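You operate a simulated robot arm through the tools that you are given. There is no shell and no other tool. Be economical: measure what you need, move in short steps, check, and stop when the job is done.

Carry out the task below with a simulated two-armed robot. There is one attempt and no reset: what you move stays moved.

TASK
Vent the line, park the green hose and cap the silo pipe.
Fine: at the pipe table; vent first, vent valve shut again once the gauge is down; hose on the table peg; use the silver cap and clamp it.
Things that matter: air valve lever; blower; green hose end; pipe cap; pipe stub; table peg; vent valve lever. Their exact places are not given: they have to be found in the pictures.

It is judged by the outcome, as a careful person would: the job done as asked, and still so three seconds after it is handed in. It fails if anything else is knocked over, pushed out of place, dropped, spilled or broken. Lids that push on must go on centred and level and be pressed home; caps that screw on are set level and turned clockwise until they are tight.

THE ROBOT
Two 7-joint arms with two-finger parallel grippers on one trunk, on a base that drives. Base frame: it is fixed to the floor where the robot stands at the start and does not move with it; the origin is under the middle of the robot, x ahead of it, y to its left, z up. Units: cm, degrees, N and s.
The left shoulder is at the start at [5, 18.7, 113.5], the right one opposite. With the tool pointing down near the work surface each hand reaches from about 10 to 66 cm from the robot's upright axis, wherever it stands, measured 20 degrees to its own side. Places, roughly: air valve lever [40, 20, 100]; blower [70, 30, 70]; pipe cap (6x6x6 cm) [40, 70, 80]; pipe stub [40, 120, 80]; table peg [60, 70, 80]; vent valve lever [50, 0, 100]. Payload 3.43 kg a hand.
Tool frame (each hand has its own): the origin (TCP) lies between the finger pads and is the grasp point; the fingertips stand 3 cm ahead of it; z points along the fingers, y is the line along which they close. The gripper opens to 9.4 cm. The fingers are 2.8 cm wide and 1 cm thick; the gripper's body (5 by 9.6 cm) begins 5.5 cm behind the TCP.
Orientation is that of the tool frame in the base frame, as [roll, pitch, yaw] about the fixed x, y, z axes, in that order (R = Rz(yaw) Ry(pitch) Rx(roll)). With the fingers straight down and closing along the base's y, the tool's x points along the base's -x, its y along +y and its z along -z.

THE INTERFACE
- The arms move only by the tool send_rows. It takes "left_deltas", "right_deltas" or both (then of equal length, played together; a hand with none holds still); each is a list of rows, each a list of 7 numbers: the shift along the base's x, y, z in cm, then the turn, a rotation vector about the base's x, y, z in degrees, then the gripper command, from -1 (shut) to 1 (fully open), values between in proportion. In form: [[x, y, z, ax, ay, az, claw], ...]. A call has 1 to 8 rows; each row shifts and turns the commanded pose from where the row before left it. A row lasts 0.2 s, in which the tool goes at most 5 cm and 8.6 degrees; a call with a longer step from one row to the next is refused whole, and so is a gripper value outside its range. A pose out of reach is approached as far as the arm can. The call stops where the force on the tool passes 40 N (or 10 N more than at its start, if that is more) or the arm is blocked; 0.2 s more then pass. The fingers move at their own pace (about 15.3 cm/s each) and stop on an object; they squeeze with about 34 N. The grip force told is the motor's: it shows also when the fingers shut on nothing. Time passes only in rows, and 0.2 s behind the last, so rows that do not move let the fingers close. It gives the time, the measured TCP pose, the force on the tool (base axes), the opening and the grip force at its end, in the units of the frame above (readings bear some noise), with the torque about the TCP (base axes, N m) and any sound that the robot's microphone picked up, and new pictures: "views" is both (left out), scene, wrist or none (wrist: the cameras of the hands that moved).
- Cameras (640 x 400 px; columns grow to the right, rows downward): "scene" is now at [14.06, 4.19, 130.27]; the picture's right is [0.46, -0.89, 0.00], its down [-0.45, -0.23, -0.87] and it looks along [0.77, 0.40, -0.50] (base axes); focal length 273 px, centre (320, 200). "left" rides on the left gripper at [7.6, -1.4, -10.2] in its tool frame; the picture's right is [0.18, 0.98, 0.00], its down [-0.75, 0.14, -0.64] and it looks along [-0.63, 0.12, 0.77] (tool axes); focal length 243 px, centre (320, 200). "right" rides on the right gripper at [7.6, 1.4, -10.3] in its tool frame; the picture's right is [-0.18, 0.98, 0.00], its down [-0.75, -0.14, -0.64] and it looks along [-0.63, -0.12, 0.77] (tool axes); focal length 243 px, centre (320, 200).
- slide_trunk(by): slides the trunk up (or, below 0, down) by that many cm; the arms and the scene camera ride with it, the base frame stays. It gives what a move gives, with no picture.
- base_move(legs): drives the robot by 1 to 6 legs, each [ahead, left, turn to the left] in cm, cm and degrees, along the robot's own axes; the way and the turn of a leg run together, so that a leg with both is an arc; at most 150 cm and 180 degrees a leg. The arms and the cameras ride along, it lands a little off, and it stops where it bumps. It gives what a move gives, and a new picture of the scene camera.
- turn_head(pan, tilt): turns the head with the scene camera to pan (to the left, within 80 degrees either way) and tilt (down, from -29 to 69), counted from straight ahead of the robot. It gives what a move gives, and a new picture of the scene camera.
- locate(camera, pixels): for up to 12 pixels [column, row] of the newest picture of that camera ("zoom" is the newest enlarged one), the place [x, y, z] in the base frame of the surface seen there, good to about 0.2 cm. No time passes.
- inspect(camera, box): a new picture of the part [left, top, right, bottom] of that camera's present view, enlarged. No time passes.
- sign_off(): hands the job in; it is judged then, once.

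Work in short steps. Measure before you move; look again where a grasp or a placing could have gone wrong, and mend it. You have 80 turns and 260 pictures in all, those below and enlarged ones among them. Open the grippers and draw the arms clear of the work before you hand the job in, unless the task says otherwise; then end with one line.

The tools are called after "Call:" by a JSON object that holds its "op" and its "data". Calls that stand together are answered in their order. send_rows: Moves the arms, as the interface text tells. Its arguments: {"type":"object","properties":{"left_deltas":{"type":"array"},"right_deltas":{"type":"array"},"views":{"type":"string","enum":["both","scene","wrist","none"]}},"required":[]} The other tools are called the same way: slide_trunk (by) slides the trunk up or down; base_move (legs) drives the base; turn_head (pan, tilt) turns the head that bears the scene camera; locate (camera, pixels) gives the place of the surface under pixels of a picture; inspect (camera, box) takes an enlarged picture of a part of a camera's view; sign_off () hands the job in.

At the start:

```text
clock: 0.0
left_position: [25.36, 31.47, 116.02]
left_ee_rot: [-180.0, -0.1, -180.0]
left_wrist_force: [0.3, 0.2, 0.4]
left_wrist_torque: [-0.02, 0.0, 0.02]
left_grip_width: 9.4
left_gripper_force: 0.0
right_position: [33.46, 6.49, 114.66]
right_ee_rot: [180.0, -0.1, -180.0]
right_wrist_force: [-0.4, 0.2, -0.8]
right_wrist_torque: [0.02, -0.01, 0.02]
right_grip_width: 9.41
right_gripper_force: 0.1
trunk travel left (down, up): [-35.0, 8.2]
robot x, y, heading: [-0.35, 0.06, 0.0]
head pan, tilt: [27.2, 30.0]
```

scene: 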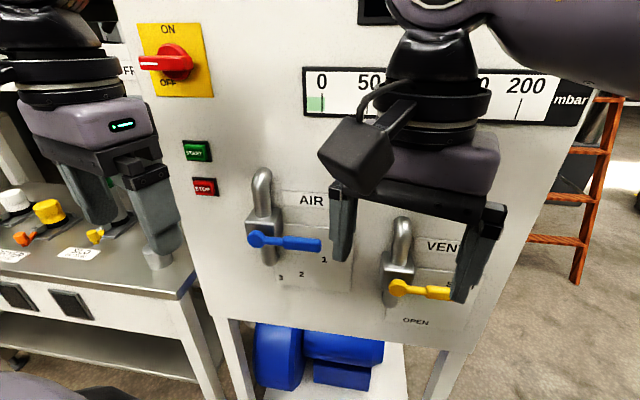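
right: 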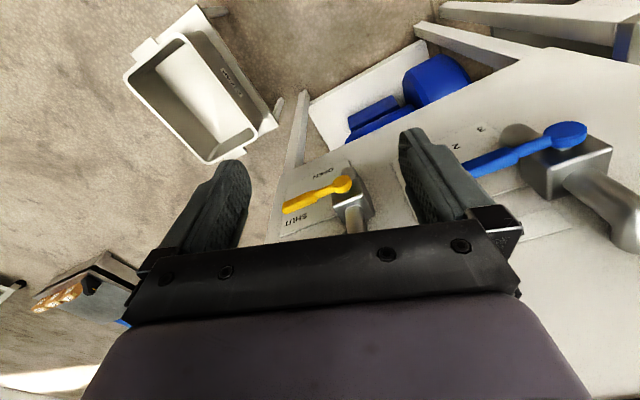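
left: 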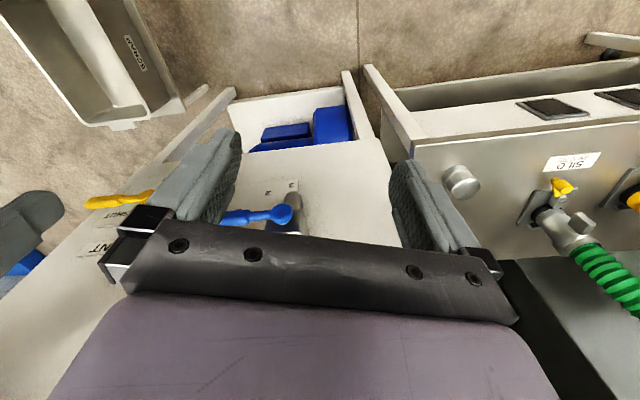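

The panel shows the AIR lever near (285,243), the VENT lever near (425,290) and the gauge behind the right hand. I enlarge the panel, and turn the head toward the pipe table.

Call:
{"op": "inspect", "data": {"camera": "scene", "box": [230, 150, 490, 340]}}

Call:
{"op": "inspect", "data": {"camera": "scene", "box": [120, 10, 320, 210]}}

Call:
{"op": "locate", "data": {"camera": "scene", "pixels": [[257, 239], [315, 244], [397, 287], [445, 293], [405, 322], [370, 300], [300, 275], [320, 105], [250, 320], [200, 150], [173, 63], [180, 285]]}}

Call:
{"op": "turn_head", "data": {"pan": 70, "tilt": 35}}

```text
2.11 times, centred on (360, 245) of scene
```

zoom: 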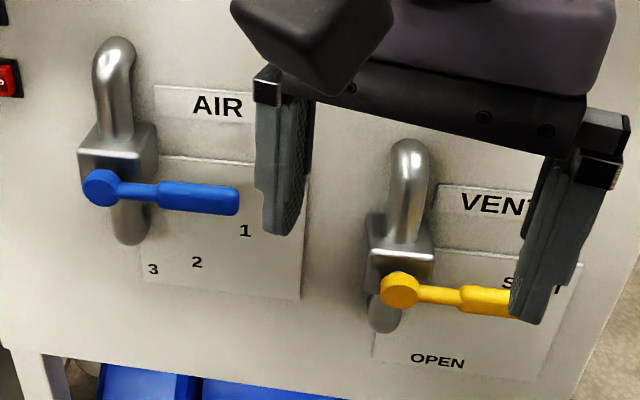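

```text
2.00 times, centred on (220, 110) of scene
```

zoom: 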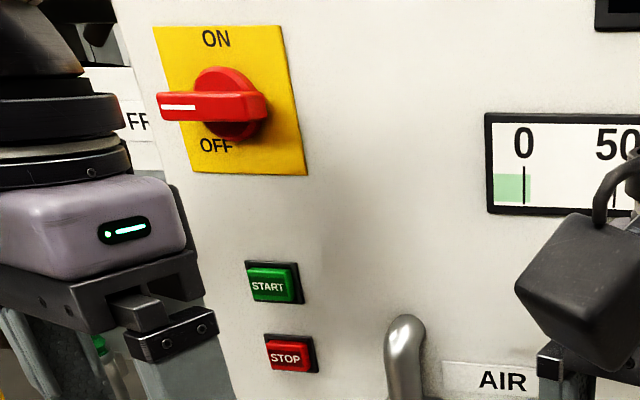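

```text
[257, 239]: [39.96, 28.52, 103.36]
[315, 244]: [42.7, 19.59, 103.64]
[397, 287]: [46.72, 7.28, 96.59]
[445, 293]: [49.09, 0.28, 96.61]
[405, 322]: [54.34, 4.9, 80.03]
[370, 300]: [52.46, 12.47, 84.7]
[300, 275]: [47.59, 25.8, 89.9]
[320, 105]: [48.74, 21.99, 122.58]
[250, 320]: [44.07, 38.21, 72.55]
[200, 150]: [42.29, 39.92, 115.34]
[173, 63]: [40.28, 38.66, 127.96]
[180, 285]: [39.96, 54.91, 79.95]
```

```text
clock: 1.1
left_position: [25.49, 31.33, 116.15]
left_ee_rot: [179.9, -0.1, 180.0]
left_wrist_force: [-0.5, 0.5, 0.0]
left_wrist_torque: [-0.01, 0.0, 0.03]
left_grip_width: 9.39
left_gripper_force: 0.2
right_position: [33.39, 6.49, 114.68]
right_ee_rot: [179.9, 0.0, 180.0]
right_wrist_force: [0.5, -0.3, 1.1]
right_wrist_torque: [0.01, -0.02, 0.03]
right_grip_width: 9.41
right_gripper_force: 0.1
trunk travel left (down, up): [-35.0, 8.2]
robot x, y, heading: [0.1, -0.03, 0.0]
head pan, tilt: [70.0, 35.0]
```

scene: 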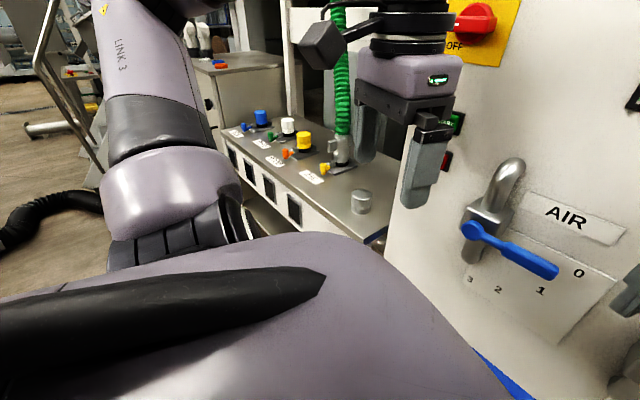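

The AIR lever points at 0, the VENT lever at SHUT, and the gauge is hidden. I swing the right hand aside while turning it to point at the panel, then look at the gauge.

Call:
{"op": "send_rows", "data": {"right_deltas": [[-1, -2, -1, 0, -8.5, 0, -1], [-1, -2, -1, 0, -8.5, 0, -1], [-1, -2, -1, 0, -8.5, 0, -1], [-1, -2, -1, 0, -8.5, 0, -1], [-1, -2, -1, 0, -8.5, 0, -1], [-1, -1, -1, 0, -8.5, 0, -1], [-1, -1, -1, 0, -8.5, 0, -1], [-1, -1, -1, 0, -8.5, 0, -1]], "views": "none"}}

Call:
{"op": "turn_head", "data": {"pan": 15, "tilt": 28}}

```text
clock: 2.3
left_position: [25.4, 31.34, 116.09]
left_ee_rot: [180.0, 0.1, -180.0]
left_wrist_force: [0.5, 0.5, 0.4]
left_wrist_torque: [0.05, 0.0, 0.01]
left_grip_width: 9.42
left_gripper_force: 0.1
right_position: [33.47, -1.78, 112.99]
right_ee_rot: [171.3, 36.7, 162.2]
right_wrist_force: [-0.2, 1.0, -0.1]
right_wrist_torque: [-0.01, 0.04, 0.0]
right_grip_width: 0.0
right_gripper_force: 33.1
trunk travel left (down, up): [-35.0, 8.2]
robot x, y, heading: [-0.18, -0.24, -0.0]
head pan, tilt: [70.0, 35.0]
stopped in row 5 (right hand): the arm was blocked; the commanded pose is now the measured one
```

```text
clock: 3.5
left_position: [25.41, 31.39, 116.05]
left_ee_rot: [180.0, 0.0, -180.0]
left_wrist_force: [-0.2, -0.1, 0.0]
left_wrist_torque: [0.02, 0.01, 0.01]
left_grip_width: 9.37
left_gripper_force: 0.0
right_position: [33.8, -2.17, 113.13]
right_ee_rot: [170.8, 36.5, 160.7]
right_wrist_force: [-0.7, 0.3, 0.0]
right_wrist_torque: [0.0, -0.02, 0.01]
right_grip_width: 0.0
right_gripper_force: 33.3
trunk travel left (down, up): [-35.0, 8.2]
robot x, y, heading: [0.18, 0.15, 0.0]
head pan, tilt: [15.0, 28.0]
```

scene: 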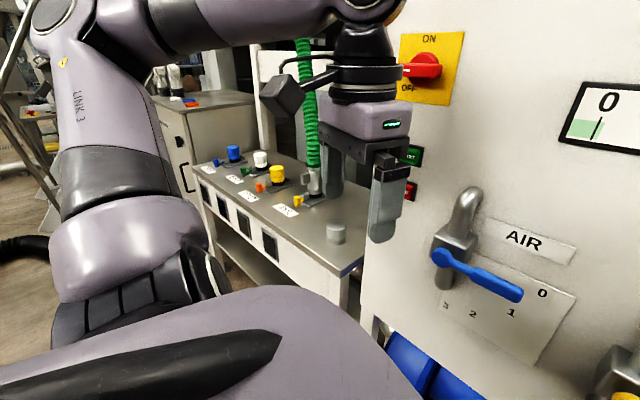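

The picture seems taken mid-turn; I take a fresh one.

Call:
{"op": "inspect", "data": {"camera": "scene", "box": [0, 0, 640, 400]}}

```text
1.00 times, centred on (320, 200) of scene (not enlarged: the box is as wide or as high as the picture)
```

zoom: 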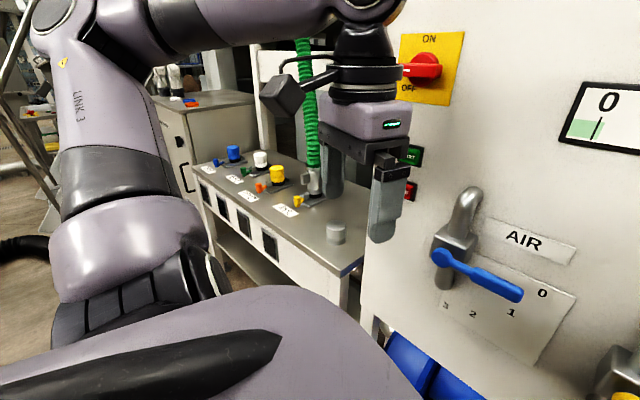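

The head appears not to have arrived; I command it again.

Call:
{"op": "turn_head", "data": {"pan": 10, "tilt": 28}}

Call:
{"op": "inspect", "data": {"camera": "right", "box": [0, 0, 640, 400]}}

```text
clock: 4.2
left_position: [25.3, 31.33, 115.96]
left_ee_rot: [-180.0, 0.0, 180.0]
left_wrist_force: [0.0, -0.3, -0.1]
left_wrist_torque: [-0.06, 0.0, -0.02]
left_grip_width: 9.41
left_gripper_force: 0.0
right_position: [33.71, -2.19, 113.19]
right_ee_rot: [170.8, 36.6, 160.6]
right_wrist_force: [-0.7, 0.0, -0.3]
right_wrist_torque: [-0.01, 0.0, 0.03]
right_grip_width: 0.0
right_gripper_force: 32.6
trunk travel left (down, up): [-35.0, 8.2]
robot x, y, heading: [0.34, 0.03, 0.0]
head pan, tilt: [10.0, 28.0]
```

scene: 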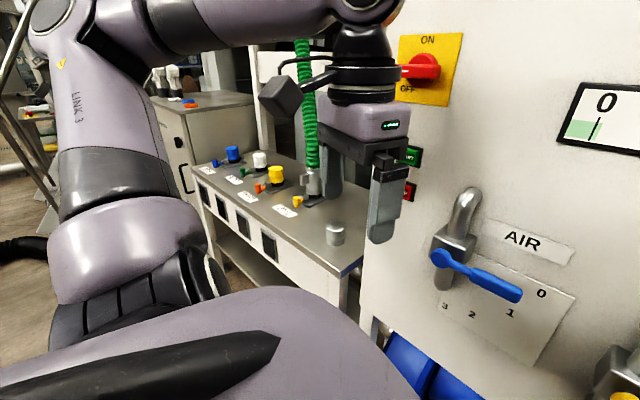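

```text
1.00 times, centred on (320, 200) of right (not enlarged: the box is as wide or as high as the picture)
```

zoom: 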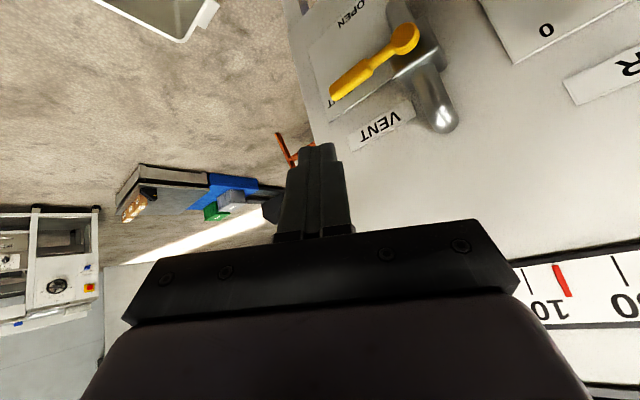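

The gauge seen upside-down shows the red needle around 80, so the line is under pressure. The right arm seems to be blocking the head, so I turn it back part way and retry the head.

Call:
{"op": "send_rows", "data": {"right_deltas": [[1, 1, -1, 0, 8, 0, -1], [1, 1, -1, 0, 8, 0, -1], [1, 1, -1, 0, 8, 0, -1], [0, 0, -1, 0, 6, 0, -1]], "views": "none"}}

Call:
{"op": "base_move", "data": {"legs": [[-15, 0, 0]]}}

Call:
{"op": "turn_head", "data": {"pan": 5, "tilt": 28}}

```text
clock: 5.2
left_position: [25.41, 31.36, 116.19]
left_ee_rot: [180.0, 0.0, -180.0]
left_wrist_force: [0.0, 0.6, -0.5]
left_wrist_torque: [0.02, -0.05, 0.02]
left_grip_width: 9.42
left_gripper_force: 0.2
right_position: [36.33, 1.33, 108.85]
right_ee_rot: [-179.5, 7.8, 165.9]
right_wrist_force: [0.2, 1.5, -0.6]
right_wrist_torque: [-0.03, -0.03, 0.04]
right_grip_width: 0.0
right_gripper_force: 32.5
trunk travel left (down, up): [-35.0, 8.2]
robot x, y, heading: [0.43, -0.4, 0.2]
head pan, tilt: [10.0, 28.0]
```

```text
clock: 6.6
left_position: [10.35, 31.37, 116.19]
left_ee_rot: [-180.0, 0.1, 179.9]
left_wrist_force: [-0.6, -0.3, 1.0]
left_wrist_torque: [0.03, -0.03, -0.01]
left_grip_width: 9.43
left_gripper_force: 0.0
right_position: [21.29, 1.38, 108.9]
right_ee_rot: [-179.7, 8.0, 165.6]
right_wrist_force: [-0.2, 0.5, 0.1]
right_wrist_torque: [-0.01, -0.03, -0.02]
right_grip_width: 0.0
right_gripper_force: 33.1
trunk travel left (down, up): [-35.0, 8.2]
robot x, y, heading: [-14.69, -0.04, -0.2]
head pan, tilt: [10.0, 28.0]
```

scene: 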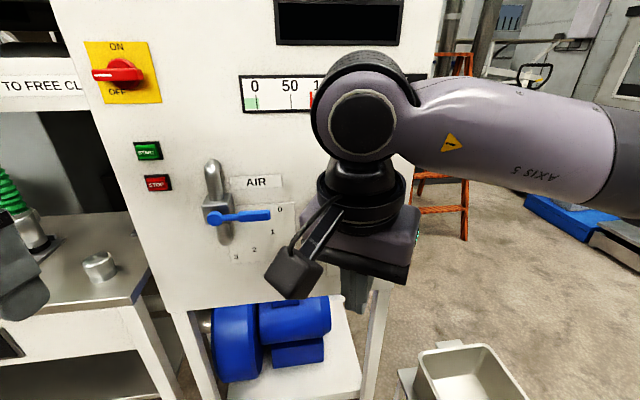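

```text
clock: 7.2
left_position: [10.33, 31.35, 116.08]
left_ee_rot: [180.0, 0.0, 179.9]
left_wrist_force: [-0.1, -0.7, 0.7]
left_wrist_torque: [0.0, -0.01, 0.0]
left_grip_width: 9.4
left_gripper_force: 0.1
right_position: [21.43, 1.27, 108.86]
right_ee_rot: [-179.7, 7.9, 165.6]
right_wrist_force: [0.3, 0.4, -0.5]
right_wrist_torque: [0.0, 0.03, 0.0]
right_grip_width: 0.0
right_gripper_force: 32.9
trunk travel left (down, up): [-35.0, 8.2]
robot x, y, heading: [-14.98, -0.13, -0.3]
head pan, tilt: [5.0, 28.0]
```

scene: 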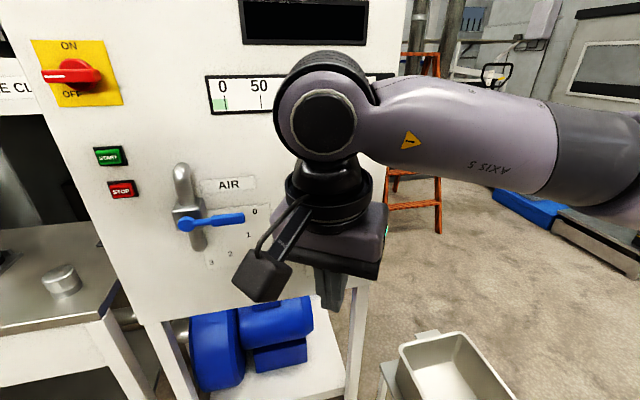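

The head is free now and the needle is seen beside the hand. I first yaw the right hand in line with the panel (about +33°), then start pitching it toward the panel while extending forward.

Call:
{"op": "send_rows", "data": {"right_deltas": [[1.5, -1, 0, 0, 0, 8.3, -1], [1.5, -1, 0, 0, 0, 8.3, -1], [1.5, -1, 0, 0, 0, 8.3, -1], [1.5, -1, 0, 0, 0, 8.3, -1], [2, 0, 0, 2.66, -7.76, 0, -1], [2, 0, 0, 2.66, -7.76, 0, -1], [2, 0, 0, 2.66, -7.76, 0, -1], [2, 0, 0, 2.66, -7.76, 0, -1]], "views": "scene"}}

```text
clock: 9.0
left_position: [10.49, 31.31, 116.13]
left_ee_rot: [180.0, 0.0, 179.9]
left_wrist_force: [-0.5, 0.3, -0.3]
left_wrist_torque: [-0.02, 0.0, 0.01]
left_grip_width: 9.4
left_gripper_force: 0.1
right_position: [35.22, -2.8, 108.91]
right_ee_rot: [-179.9, 41.0, -161.1]
right_wrist_force: [0.2, -0.4, 0.0]
right_wrist_torque: [0.01, 0.0, -0.03]
right_grip_width: 0.03
right_gripper_force: 33.2
trunk travel left (down, up): [-35.0, 8.2]
robot x, y, heading: [-14.8, 0.1, 0.0]
head pan, tilt: [5.0, 28.0]
```

scene: 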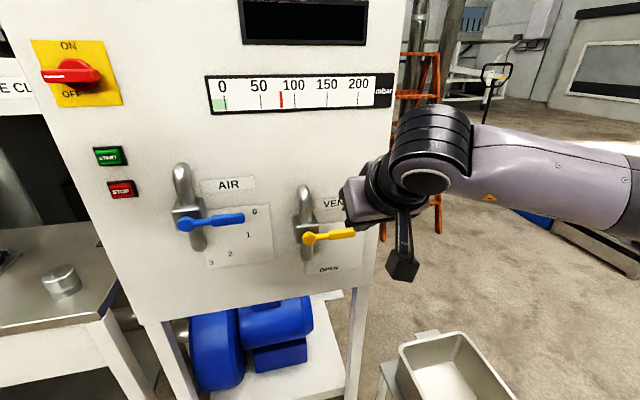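

The needle reads about 80 mbar. I finish the pitch and measure the levers.

Call:
{"op": "locate", "data": {"camera": "scene", "pixels": [[308, 239], [353, 233], [325, 236], [183, 225], [243, 219], [345, 250], [290, 280], [282, 100], [62, 281], [48, 281], [78, 281], [62, 270]]}}

Call:
{"op": "send_rows", "data": {"right_deltas": [[1, 0.5, 0, 2.66, -7.76, 0, -1], [1, 0.5, 0, 2.66, -7.76, 0, -1], [1, 0.5, 0, 2.66, -7.76, 0, -1], [1, 0, 0, 2.66, -7.76, 0, -1], [1, 0, 0, 2.66, -7.76, 0, -1], [0, 0, 0, 2.66, -7.76, 0, -1]]}}

```text
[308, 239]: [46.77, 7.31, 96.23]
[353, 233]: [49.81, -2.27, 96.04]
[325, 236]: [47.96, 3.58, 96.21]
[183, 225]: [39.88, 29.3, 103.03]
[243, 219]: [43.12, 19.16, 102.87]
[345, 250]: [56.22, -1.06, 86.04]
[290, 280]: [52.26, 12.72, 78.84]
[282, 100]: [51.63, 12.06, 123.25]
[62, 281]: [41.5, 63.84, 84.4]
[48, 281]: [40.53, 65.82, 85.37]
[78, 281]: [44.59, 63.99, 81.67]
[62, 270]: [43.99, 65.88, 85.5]
```

```text
clock: 10.4
left_position: [10.37, 31.36, 115.97]
left_ee_rot: [-179.9, -0.1, 179.9]
left_wrist_force: [0.1, -0.2, -0.2]
left_wrist_torque: [0.02, 0.0, 0.01]
left_grip_width: 9.42
left_gripper_force: 0.0
right_position: [39.6, -1.28, 108.88]
right_ee_rot: [-179.7, 76.3, -161.1]
right_wrist_force: [-0.1, 0.1, -0.1]
right_wrist_torque: [-0.02, 0.0, -0.02]
right_grip_width: 0.04
right_gripper_force: 33.0
right hand out of reach, approached as far as the arm can: row 5, 6
trunk travel left (down, up): [-35.0, 8.2]
robot x, y, heading: [-15.06, -0.11, 0.0]
head pan, tilt: [5.0, 28.0]
```

scene: 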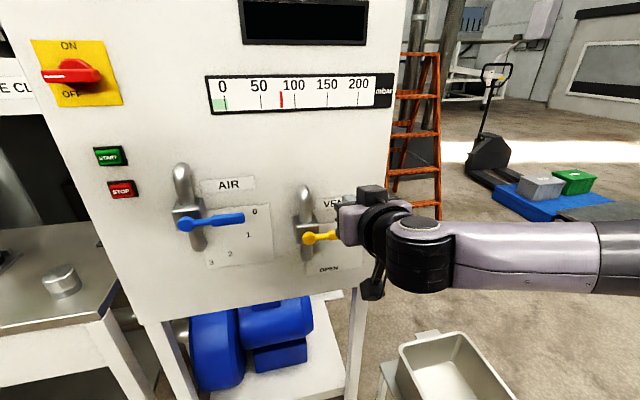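
right: 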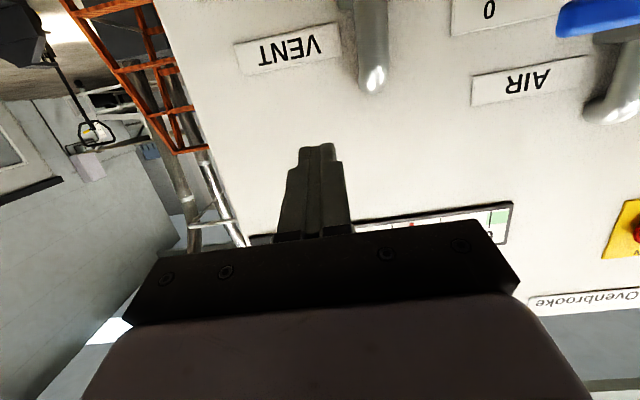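

Lever pivot is at about [46.8,7.3,96.2], with its tip at [50,-2.5,96]. I lower the trunk 9 cm so the closed fingers come just above the lever height.

Call:
{"op": "slide_trunk", "data": {"by": -9}}

Call:
{"op": "send_rows", "data": {"right_deltas": [[1.8, 0.26, 0, 0, 0, 0, -1], [1.8, 0.26, 0, 0, 0, 0, -1], [1.8, 0.26, 0, 0, 0, 0, -1], [1.8, 0.26, 0, 0, 0, 0, -1], [1.8, 0.26, 0, 0, 0, 0, -1]]}}

```text
clock: 11.7
left_position: [10.46, 31.26, 107.11]
left_ee_rot: [179.9, 0.0, 179.8]
left_wrist_force: [0.0, -0.5, -0.1]
left_wrist_torque: [0.01, -0.01, -0.01]
left_grip_width: 9.39
left_gripper_force: 0.0
right_position: [39.51, -1.29, 99.87]
right_ee_rot: [-179.7, 76.2, -161.1]
right_wrist_force: [0.3, -0.1, -0.3]
right_wrist_torque: [0.0, 0.0, 0.03]
right_grip_width: 0.0
right_gripper_force: 32.7
trunk travel left (down, up): [-26.0, 17.2]
robot x, y, heading: [-14.85, -0.0, 0.0]
head pan, tilt: [5.0, 28.0]
```

```text
clock: 12.9
left_position: [10.44, 31.35, 107.17]
left_ee_rot: [-180.0, -0.1, 179.9]
left_wrist_force: [-0.2, 0.0, 0.2]
left_wrist_torque: [0.01, 0.02, 0.01]
left_grip_width: 9.42
left_gripper_force: 0.1
right_position: [48.6, 0.04, 99.59]
right_ee_rot: [-179.7, 76.3, -161.1]
right_wrist_force: [0.0, 0.1, -0.2]
right_wrist_torque: [0.01, 0.0, -0.02]
right_grip_width: 0.0
right_gripper_force: 32.6
trunk travel left (down, up): [-26.0, 17.2]
robot x, y, heading: [-14.9, 0.3, -0.1]
head pan, tilt: [5.0, 28.0]
```

scene: 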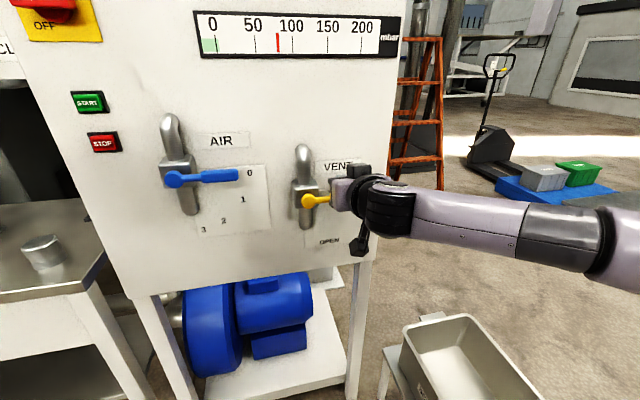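
right: 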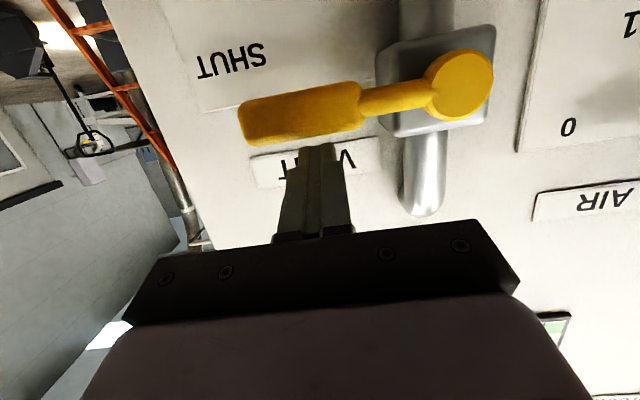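

The fingers sit right above the yellow handle. I push it along its arc toward OPEN.

Call:
{"op": "send_rows", "data": {"right_deltas": [[0.12, -0.35, -2.62, 0, 0, 0, -1], [-0.06, 0.18, -2.04, 0, 0, 0, -1], [-0.23, 0.68, -1.91, 0, 0, 0, -1], [-0.39, 1.13, -1.68, 0, 0, 0, -1], [-0.51, 1.49, -1.29, 0, 0, 0, -1], [-0.6, 1.76, -0.86, 0, 0, 0, -1], [-0.3, 0.85, -0.2, 0, 0, 0, -1]]}}

```text
clock: 14.5
left_position: [10.33, 31.3, 106.99]
left_ee_rot: [180.0, 0.0, 179.9]
left_wrist_force: [0.2, -0.7, 0.2]
left_wrist_torque: [-0.01, 0.01, 0.04]
left_grip_width: 9.39
left_gripper_force: 0.1
right_position: [46.97, 4.79, 92.04]
right_ee_rot: [-179.7, 76.4, -161.2]
right_wrist_force: [-0.3, -5.9, 1.1]
right_wrist_torque: [-0.03, -0.03, -0.08]
right_grip_width: 0.0
right_gripper_force: 33.2
right hand out of reach, approached as far as the arm can: row 2, 3
trunk travel left (down, up): [-26.0, 17.2]
robot x, y, heading: [-14.75, -0.02, -0.0]
head pan, tilt: [5.0, 28.0]
```

scene: 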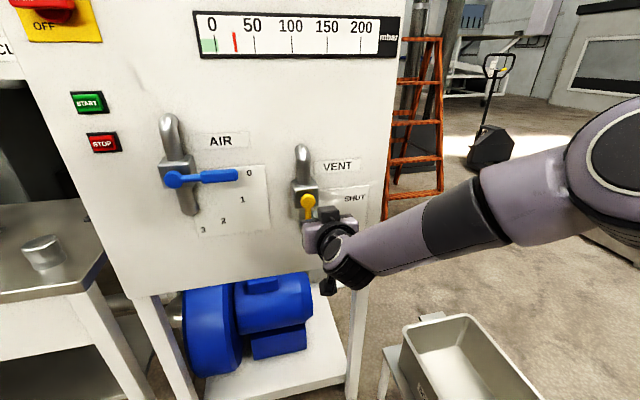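
right: 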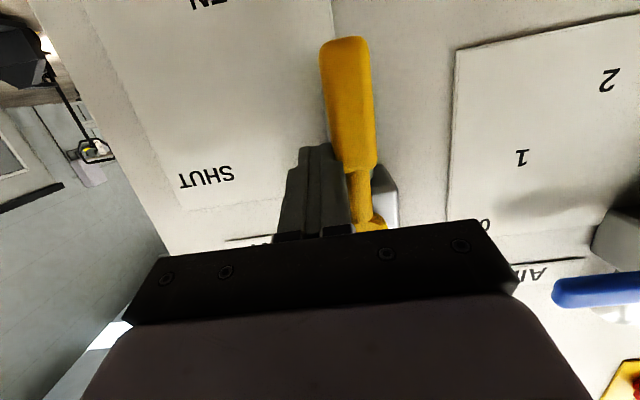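

The lever points down at OPEN and the needle falls (about 30). I draw the hand off the lever and wait for the gauge.

Call:
{"op": "send_rows", "data": {"right_deltas": [[0.3, -0.95, 0, 0, 0, 0, -1], [-3.3, -1.13, 1, 0, 0, 0, -1], [-3.3, -1.13, 1, 0, 0, 0, -1], [0, 0, 0, 0, 0, 0, -1], [0, 0, 0, 0, 0, 0, -1], [0, 0, 0, 0, 0, 0, -1]], "views": "scene"}}

```text
clock: 15.9
left_position: [10.5, 31.3, 107.13]
left_ee_rot: [179.9, 0.0, 179.9]
left_wrist_force: [0.7, -0.2, -0.1]
left_wrist_torque: [0.0, -0.01, -0.03]
left_grip_width: 9.41
left_gripper_force: 0.0
right_position: [40.69, 1.82, 94.09]
right_ee_rot: [-179.7, 76.3, -161.1]
right_wrist_force: [-0.1, 0.2, 0.4]
right_wrist_torque: [0.01, -0.02, -0.01]
right_grip_width: 0.0
right_gripper_force: 33.0
trunk travel left (down, up): [-26.0, 17.2]
robot x, y, heading: [-14.83, -0.01, -0.1]
head pan, tilt: [5.0, 28.0]
```

scene: 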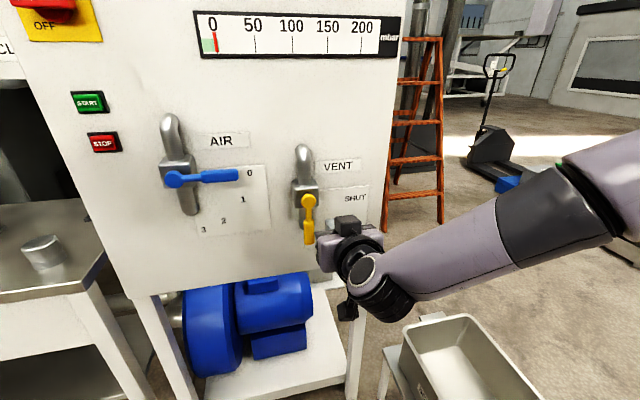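

The needle is near 3 and falling. I lower the trunk 4 cm and take the hand to the left of the lever, still drawn back.

Call:
{"op": "slide_trunk", "data": {"by": -4}}

Call:
{"op": "send_rows", "data": {"right_deltas": [[-1, 3.2, 0, 0, 0, 0, -1], [-1, 3.2, 0, 0, 0, 0, -1], [0, 0, 0, 0, 0, 0, -1], [0, 0, 0, 0, 0, 0, -1]]}}

Call:
{"op": "inspect", "data": {"camera": "scene", "box": [180, 0, 420, 150]}}

```text
clock: 16.7
left_position: [10.37, 31.37, 103.13]
left_ee_rot: [180.0, 0.1, 179.9]
left_wrist_force: [-0.1, -0.2, 0.0]
left_wrist_torque: [-0.01, -0.03, -0.02]
left_grip_width: 9.41
left_gripper_force: 0.2
right_position: [40.58, 1.74, 90.02]
right_ee_rot: [-179.7, 76.3, -161.1]
right_wrist_force: [-0.5, 0.3, 0.0]
right_wrist_torque: [0.03, 0.02, 0.0]
right_grip_width: 0.0
right_gripper_force: 33.5
trunk travel left (down, up): [-22.0, 21.2]
robot x, y, heading: [-15.02, 0.08, -0.3]
head pan, tilt: [5.0, 28.0]
```

```text
clock: 17.7
left_position: [10.37, 31.29, 103.03]
left_ee_rot: [-180.0, 0.0, 179.9]
left_wrist_force: [0.2, -0.6, -0.6]
left_wrist_torque: [0.02, -0.01, -0.01]
left_grip_width: 9.4
left_gripper_force: 0.1
right_position: [38.45, 8.16, 89.99]
right_ee_rot: [-179.7, 76.3, -161.1]
right_wrist_force: [-0.5, 0.1, 0.9]
right_wrist_torque: [0.02, 0.04, 0.03]
right_grip_width: 0.0
right_gripper_force: 33.4
trunk travel left (down, up): [-22.0, 21.2]
robot x, y, heading: [-15.28, 0.04, -0.2]
head pan, tilt: [5.0, 28.0]
```

scene: 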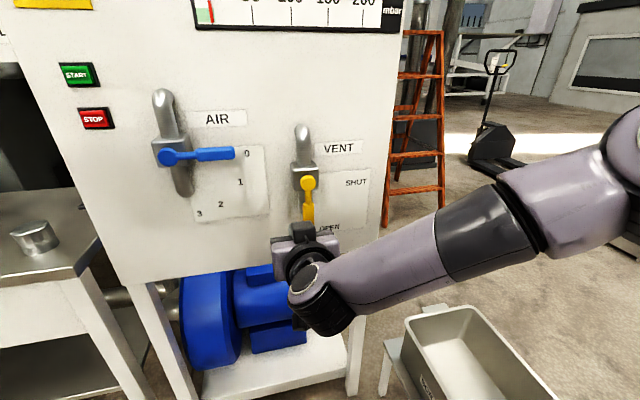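
right: 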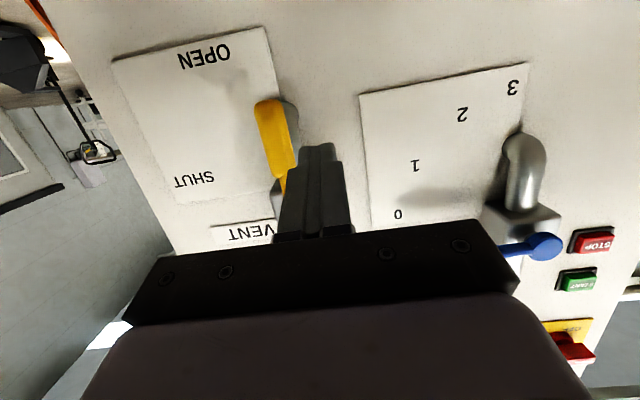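

```text
2.67 times, centred on (300, 75) of scene
```

zoom: 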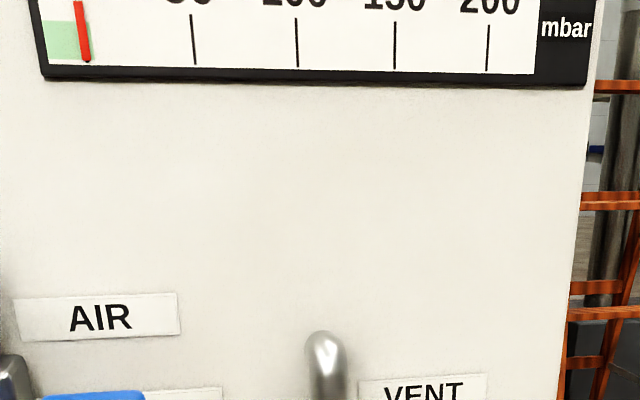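

The needle rests at 0 in the green. I now go forward left of the lever and push it right and up, back to SHUT.

Call:
{"op": "send_rows", "data": {"right_deltas": [[3.1, 1.05, 0, 0, 0, 0, -1], [3.1, 1.05, 0, 0, 0, 0, -1], [0.96, -2.8, -0.18, 0, 0, 0, -1], [0.58, -1.7, 0.1, 0, 0, 0, -1], [0.55, -1.62, 0.55, 0, 0, 0, -1], [0.49, -1.43, 0.99, 0, 0, 0, -1], [0.39, -1.14, 1.34, 0, 0, 0, -1], [0.27, -0.78, 1.6, 0, 0, 0, -1]]}}

```text
clock: 19.5
left_position: [10.49, 31.5, 103.05]
left_ee_rot: [180.0, -0.1, 179.9]
left_wrist_force: [-0.6, -0.7, 0.1]
left_wrist_torque: [0.01, 0.04, 0.01]
left_grip_width: 9.41
left_gripper_force: 0.1
right_position: [48.09, 0.94, 93.52]
right_ee_rot: [-179.8, 75.4, -160.7]
right_wrist_force: [-8.7, 5.9, -22.2]
right_wrist_torque: [-0.1, -0.01, -0.04]
right_grip_width: 0.02
right_gripper_force: 32.7
trunk travel left (down, up): [-22.0, 21.2]
robot x, y, heading: [-14.8, -0.14, -0.1]
head pan, tilt: [5.0, 28.0]
```

scene: 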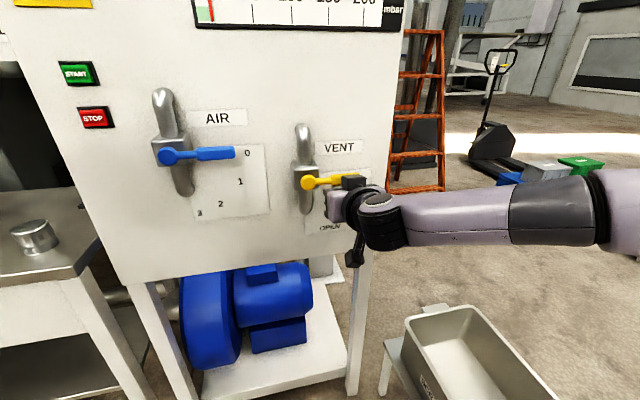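
right: 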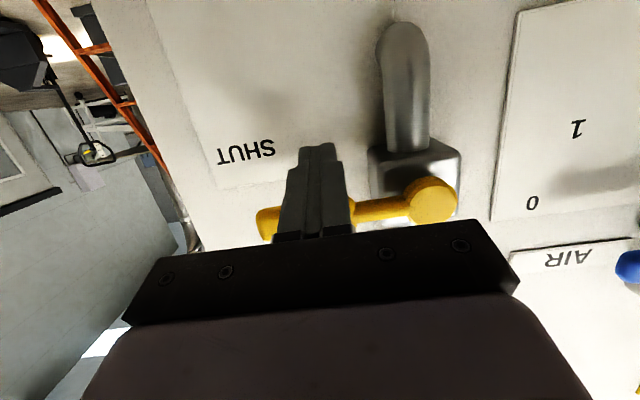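

The lever is horizontal and 22 N push-back shows the stop is reached. I back off and measure the lever.

Call:
{"op": "send_rows", "data": {"right_deltas": [[0, 0, -1.0, 0, 0, 0, -1], [-3.5, -1.2, -0.5, 0, 0, 0, -1], [-4, -1.4, 0, 0, 0, 0, -1], [-4, -3, 0, 0, 0, 0, -1]], "views": "scene"}}

Call:
{"op": "inspect", "data": {"camera": "scene", "box": [150, 80, 410, 250]}}

Call:
{"op": "locate", "data": {"camera": "scene", "pixels": [[308, 184], [330, 182], [350, 181], [355, 181]]}}

```text
clock: 20.5
left_position: [10.47, 31.09, 103.3]
left_ee_rot: [179.8, -0.1, 179.9]
left_wrist_force: [-0.6, -0.8, 0.4]
left_wrist_torque: [0.05, 0.04, 0.0]
left_grip_width: 9.38
left_gripper_force: 0.1
right_position: [40.85, -3.09, 93.28]
right_ee_rot: [176.3, 75.2, -164.8]
right_wrist_force: [0.6, -0.7, 0.5]
right_wrist_torque: [0.01, 0.0, -0.05]
right_grip_width: 0.02
right_gripper_force: 32.8
right hand out of reach, approached as far as the arm can: row 3, 4
trunk travel left (down, up): [-22.0, 21.2]
robot x, y, heading: [-15.33, 0.06, -0.2]
head pan, tilt: [5.0, 28.0]
```

scene: 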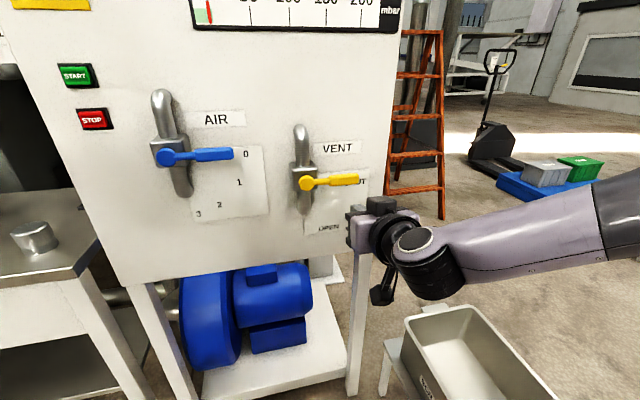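

```text
2.35 times, centred on (280, 165) of scene
```

zoom: 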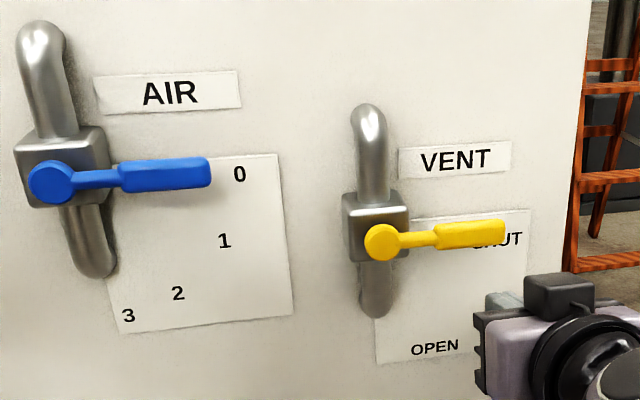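

```text
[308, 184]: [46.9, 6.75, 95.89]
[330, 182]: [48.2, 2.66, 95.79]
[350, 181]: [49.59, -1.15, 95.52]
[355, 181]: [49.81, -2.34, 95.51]
```

The vent is shut and the gauge is at zero. Now I look at the pipe table.

Call:
{"op": "turn_head", "data": {"pan": 60, "tilt": 25}}

```text
clock: 21.8
left_position: [10.42, 31.35, 103.17]
left_ee_rot: [180.0, -0.1, 179.9]
left_wrist_force: [1.1, -0.3, 0.2]
left_wrist_torque: [0.01, -0.03, -0.02]
left_grip_width: 9.4
left_gripper_force: 0.2
right_position: [40.9, -2.68, 93.26]
right_ee_rot: [177.3, 75.1, -164.0]
right_wrist_force: [0.3, 0.2, 0.6]
right_wrist_torque: [0.01, 0.02, 0.04]
right_grip_width: 0.01
right_gripper_force: 33.3
trunk travel left (down, up): [-22.0, 21.2]
robot x, y, heading: [-14.83, -0.0, 0.1]
head pan, tilt: [60.0, 25.0]
```

scene: 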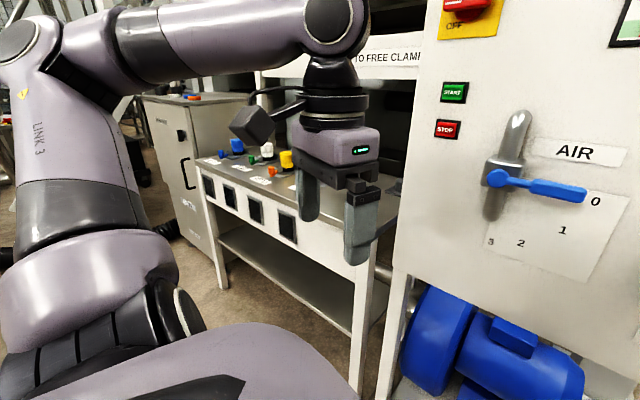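

I measure the table's front edge and features to plan the drive.

Call:
{"op": "locate", "data": {"camera": "scene", "pixels": [[205, 175], [240, 195], [290, 225], [350, 262], [285, 165], [267, 155], [237, 148], [180, 110], [215, 280], [360, 380]]}}

Call:
{"op": "inspect", "data": {"camera": "scene", "box": [190, 30, 430, 270]}}

```text
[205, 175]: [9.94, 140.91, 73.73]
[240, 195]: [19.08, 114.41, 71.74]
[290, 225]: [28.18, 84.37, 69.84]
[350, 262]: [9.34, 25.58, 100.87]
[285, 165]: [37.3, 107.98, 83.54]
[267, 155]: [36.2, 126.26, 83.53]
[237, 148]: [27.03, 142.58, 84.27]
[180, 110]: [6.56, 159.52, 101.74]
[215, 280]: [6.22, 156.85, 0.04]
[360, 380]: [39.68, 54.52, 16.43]
```

```text
1.67 times, centred on (310, 150) of scene
```

zoom: 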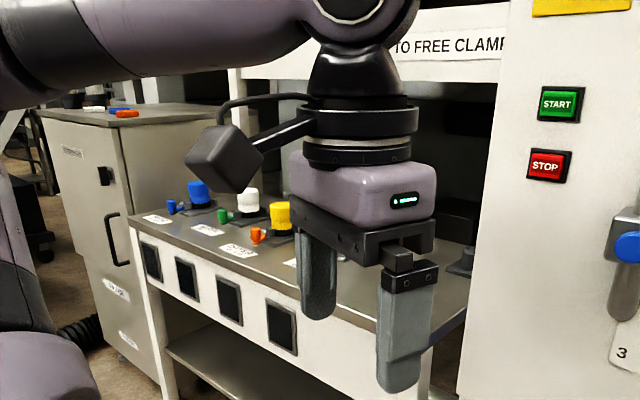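

The table runs parallel to the panel (front edge from [39.7,54.5] to [10,141]). I fold the right hand back to pointing down and retract it before driving.

Call:
{"op": "send_rows", "data": {"right_deltas": [[-1, -1, 1, -2.66, 7.76, 0, -1], [-1, -1, 1, -2.66, 7.76, 0, -1], [-1.5, -1, 1, -2.66, 7.76, 0, -1], [-1.5, -1, 1, -2.66, 7.76, 0, -1], [-2, -1, 1, -2.66, 7.76, 0, -1], [-2, -1, 1, -2.66, 7.76, 0, -1], [-2, -1, 1, -2.66, 7.76, 0, -1], [-2, -1, 1, -2.66, 7.76, 0, -1]], "views": "none"}}

Call:
{"op": "slide_trunk", "data": {"by": 13}}

Call:
{"op": "turn_head", "data": {"pan": 80, "tilt": 35}}

```text
clock: 23.6
left_position: [10.41, 31.33, 103.12]
left_ee_rot: [-180.0, 0.1, -180.0]
left_wrist_force: [0.6, 0.7, 0.0]
left_wrist_torque: [-0.02, 0.01, -0.01]
left_grip_width: 9.42
left_gripper_force: 0.0
right_position: [27.86, -10.87, 101.1]
right_ee_rot: [-179.7, 10.4, -161.0]
right_wrist_force: [0.8, 0.3, -0.6]
right_wrist_torque: [-0.02, -0.02, -0.01]
right_grip_width: 0.01
right_gripper_force: 32.9
trunk travel left (down, up): [-22.0, 21.2]
robot x, y, heading: [-15.31, -0.05, -0.2]
head pan, tilt: [60.0, 25.0]
```

```text
clock: 25.1
left_position: [10.38, 31.34, 116.1]
left_ee_rot: [180.0, 0.0, 179.9]
left_wrist_force: [-0.1, -0.3, 0.0]
left_wrist_torque: [0.0, -0.02, 0.01]
left_grip_width: 9.39
left_gripper_force: 0.1
right_position: [27.87, -10.82, 114.09]
right_ee_rot: [-179.7, 10.7, -161.1]
right_wrist_force: [0.6, -0.5, 0.4]
right_wrist_torque: [0.0, -0.01, -0.03]
right_grip_width: 0.0
right_gripper_force: 33.2
trunk travel left (down, up): [-35.0, 8.2]
robot x, y, heading: [-15.17, -0.15, -0.0]
head pan, tilt: [60.0, 25.0]
```

```text
clock: 26.0
left_position: [10.38, 31.31, 116.12]
left_ee_rot: [-180.0, 0.0, 179.9]
left_wrist_force: [0.1, 0.5, 0.1]
left_wrist_torque: [0.02, 0.02, 0.04]
left_grip_width: 9.41
left_gripper_force: 0.0
right_position: [27.93, -10.87, 114.19]
right_ee_rot: [-179.7, 10.7, -161.1]
right_wrist_force: [0.4, -0.3, 0.1]
right_wrist_torque: [0.02, -0.01, 0.03]
right_grip_width: 0.02
right_gripper_force: 32.9
trunk travel left (down, up): [-35.0, 8.2]
robot x, y, heading: [-15.48, 0.06, 0.0]
head pan, tilt: [80.0, 35.0]
```

scene: 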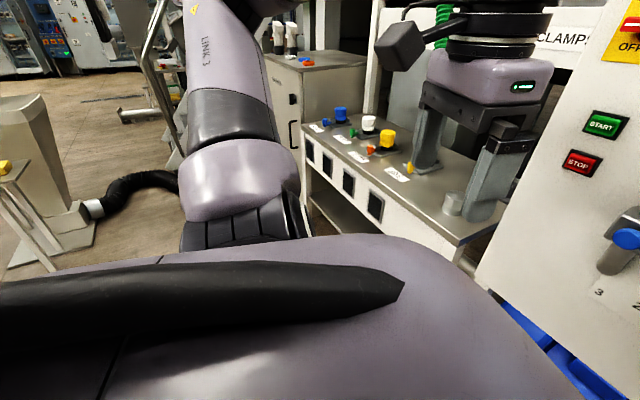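

I check how far the machine and black hose on the left stand, then turn the robot square to the table and step left half the way.

Call:
{"op": "locate", "data": {"camera": "scene", "pixels": [[95, 208], [150, 180], [90, 245], [60, 262], [170, 215], [20, 165]]}}

Call:
{"op": "base_move", "data": {"legs": [[0, 0, 18.9], [0, 30, 0]]}}

Call:
{"op": "turn_head", "data": {"pan": 10, "tilt": 30}}

```text
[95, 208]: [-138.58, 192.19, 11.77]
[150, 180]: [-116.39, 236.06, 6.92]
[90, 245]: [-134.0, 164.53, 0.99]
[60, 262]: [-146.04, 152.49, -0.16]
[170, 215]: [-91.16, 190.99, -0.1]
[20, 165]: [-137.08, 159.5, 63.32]
```

```text
clock: 30.2
left_position: [-10.51, 66.05, 116.14]
left_ee_rot: [-179.9, -0.1, -161.4]
left_wrist_force: [0.1, 0.5, 0.5]
left_wrist_torque: [0.0, -0.02, -0.01]
left_grip_width: 9.38
left_gripper_force: 0.1
right_position: [19.62, 31.65, 114.17]
right_ee_rot: [-179.8, 10.6, -142.4]
right_wrist_force: [-0.2, -0.6, 0.8]
right_wrist_torque: [-0.01, 0.0, -0.04]
right_grip_width: 0.0
right_gripper_force: 32.7
trunk travel left (down, up): [-35.0, 8.2]
robot x, y, heading: [-24.4, 28.33, 18.7]
head pan, tilt: [80.0, 35.0]
```

scene: 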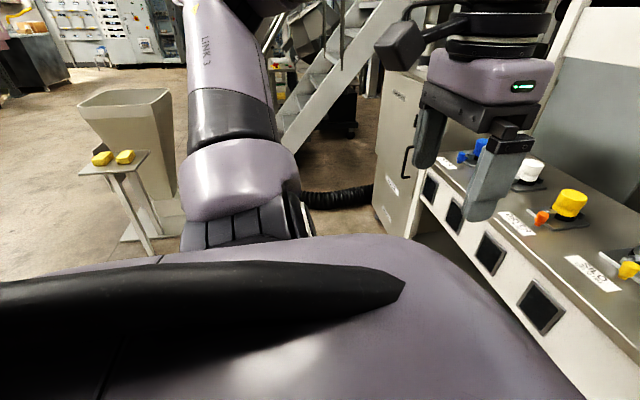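

```text
clock: 31.6
left_position: [-10.38, 66.06, 116.07]
left_ee_rot: [-180.0, 0.0, -161.5]
left_wrist_force: [0.4, -0.6, -0.3]
left_wrist_torque: [-0.02, 0.0, -0.02]
left_grip_width: 9.43
left_gripper_force: 0.1
right_position: [19.56, 31.53, 114.12]
right_ee_rot: [-179.7, 10.6, -142.5]
right_wrist_force: [0.2, 0.2, 0.2]
right_wrist_torque: [0.01, 0.01, 0.02]
right_grip_width: 0.0
right_gripper_force: 33.1
trunk travel left (down, up): [-35.0, 8.2]
robot x, y, heading: [-24.48, 28.33, 18.6]
head pan, tilt: [10.0, 30.0]
```

scene: 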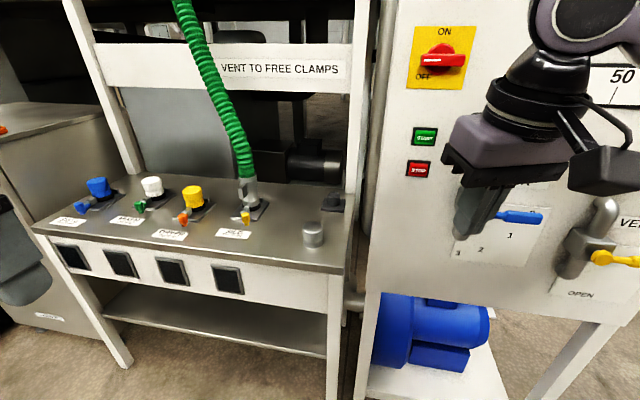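

The whole table is visible: the green hose on the SILO stub (248,200), the silver cap (313,233), and a dark object at (332,203), likely the peg. I enlarge.

Call:
{"op": "inspect", "data": {"camera": "scene", "box": [200, 150, 360, 260]}}

Call:
{"op": "inspect", "data": {"camera": "scene", "box": [40, 160, 220, 250]}}

Call:
{"op": "locate", "data": {"camera": "scene", "pixels": [[313, 224], [313, 238], [333, 198], [332, 209], [248, 190], [246, 217], [246, 208], [262, 205], [186, 217], [193, 195], [275, 225], [240, 165]]}}

```text
3.64 times, centred on (280, 205) of scene
```

zoom: 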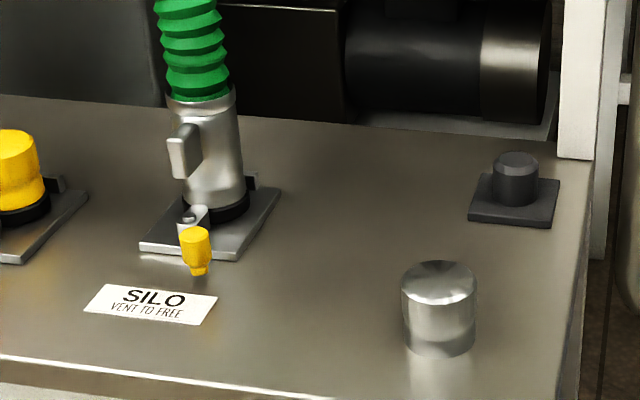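

```text
3.56 times, centred on (130, 205) of scene
```

zoom: 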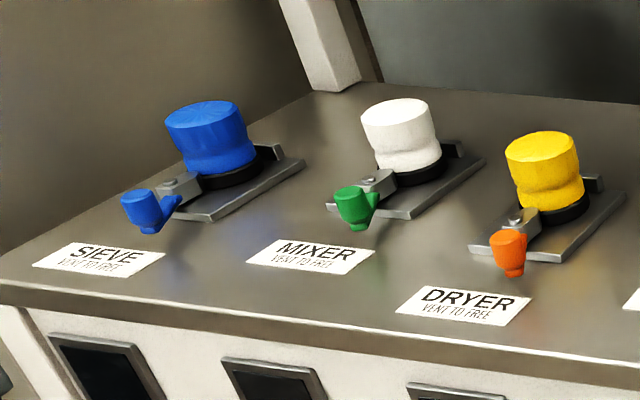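

```text
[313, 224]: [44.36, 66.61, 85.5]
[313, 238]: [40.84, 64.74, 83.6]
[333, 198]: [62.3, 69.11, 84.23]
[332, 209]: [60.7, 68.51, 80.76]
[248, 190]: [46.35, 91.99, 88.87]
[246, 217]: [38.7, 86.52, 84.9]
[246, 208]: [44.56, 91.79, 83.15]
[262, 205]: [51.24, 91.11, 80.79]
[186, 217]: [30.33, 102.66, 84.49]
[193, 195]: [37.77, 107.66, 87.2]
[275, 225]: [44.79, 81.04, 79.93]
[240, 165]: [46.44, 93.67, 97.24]
```

Each stub has a toggle clamp with a coloured knob. The peg is the dark stud at about [62,69,84]; stub at about [47,92]. I drive left 31 and ahead 34 so both hands reach.

Call:
{"op": "base_move", "data": {"legs": [[0, 31, 0], [30, 0, 0]]}}

Call:
{"op": "turn_head", "data": {"pan": 0, "tilt": 45}}

```text
clock: 36.6
left_position: [8.45, 104.95, 116.11]
left_ee_rot: [-180.0, 0.0, -161.5]
left_wrist_force: [0.0, 0.5, 0.5]
left_wrist_torque: [0.01, 0.01, 0.0]
left_grip_width: 9.42
left_gripper_force: 0.1
right_position: [38.64, 70.4, 114.18]
right_ee_rot: [-179.7, 10.6, -142.6]
right_wrist_force: [0.4, 0.2, -1.5]
right_wrist_torque: [-0.01, -0.03, 0.01]
right_grip_width: 0.01
right_gripper_force: 32.6
trunk travel left (down, up): [-35.0, 8.2]
robot x, y, heading: [-5.55, 67.0, 18.2]
head pan, tilt: [10.0, 30.0]
```

scene: 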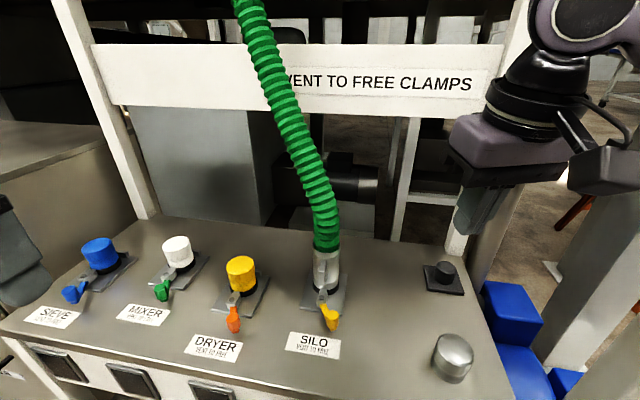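

```text
clock: 37.3
left_position: [8.55, 104.83, 116.09]
left_ee_rot: [180.0, 0.1, -161.5]
left_wrist_force: [-0.1, -0.2, 0.5]
left_wrist_torque: [-0.01, -0.01, 0.03]
left_grip_width: 9.41
left_gripper_force: 0.1
right_position: [38.72, 70.43, 114.08]
right_ee_rot: [-179.7, 10.7, -142.5]
right_wrist_force: [-0.4, 0.6, 0.3]
right_wrist_torque: [-0.02, -0.03, 0.05]
right_grip_width: 0.0
right_gripper_force: 33.4
trunk travel left (down, up): [-35.0, 8.2]
robot x, y, heading: [-5.61, 66.84, 18.6]
head pan, tilt: [0.0, 45.0]
```

scene: 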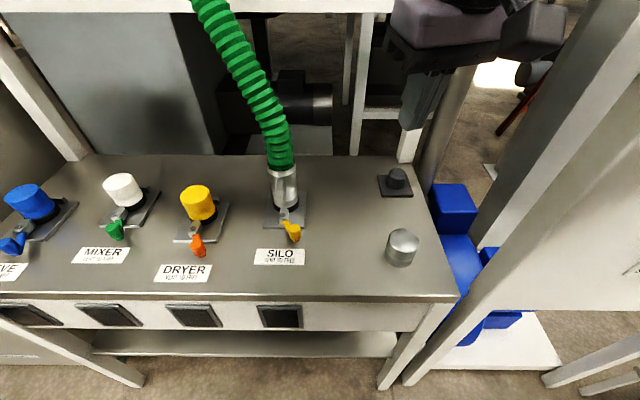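

Good view. I look closely at the stub clamp, cap and peg.

Call:
{"op": "inspect", "data": {"camera": "scene", "box": [245, 150, 325, 260]}}

Call:
{"op": "inspect", "data": {"camera": "scene", "box": [170, 170, 250, 265]}}

Call:
{"op": "locate", "data": {"camera": "scene", "pixels": [[403, 237], [390, 245], [417, 243], [403, 230], [400, 266], [397, 173], [384, 185], [409, 190], [292, 228], [285, 214], [283, 190], [283, 172]]}}

```text
3.64 times, centred on (285, 205) of scene
```

zoom: 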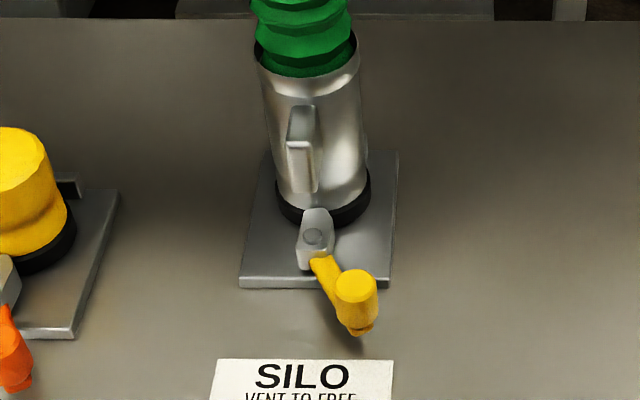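

```text
4.21 times, centred on (210, 218) of scene
```

zoom: 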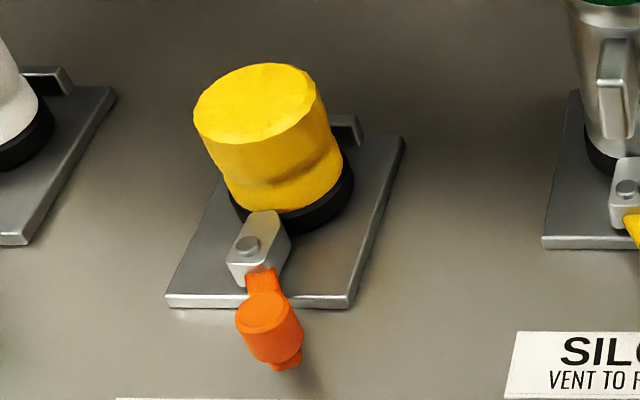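

```text
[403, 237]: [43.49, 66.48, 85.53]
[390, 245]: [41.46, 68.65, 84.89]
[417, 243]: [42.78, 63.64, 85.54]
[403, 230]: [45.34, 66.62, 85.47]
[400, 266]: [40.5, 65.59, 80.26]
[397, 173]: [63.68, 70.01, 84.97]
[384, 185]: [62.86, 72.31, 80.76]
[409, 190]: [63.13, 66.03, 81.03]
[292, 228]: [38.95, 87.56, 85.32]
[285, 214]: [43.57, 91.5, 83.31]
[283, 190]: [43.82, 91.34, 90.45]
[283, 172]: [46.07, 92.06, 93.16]
```

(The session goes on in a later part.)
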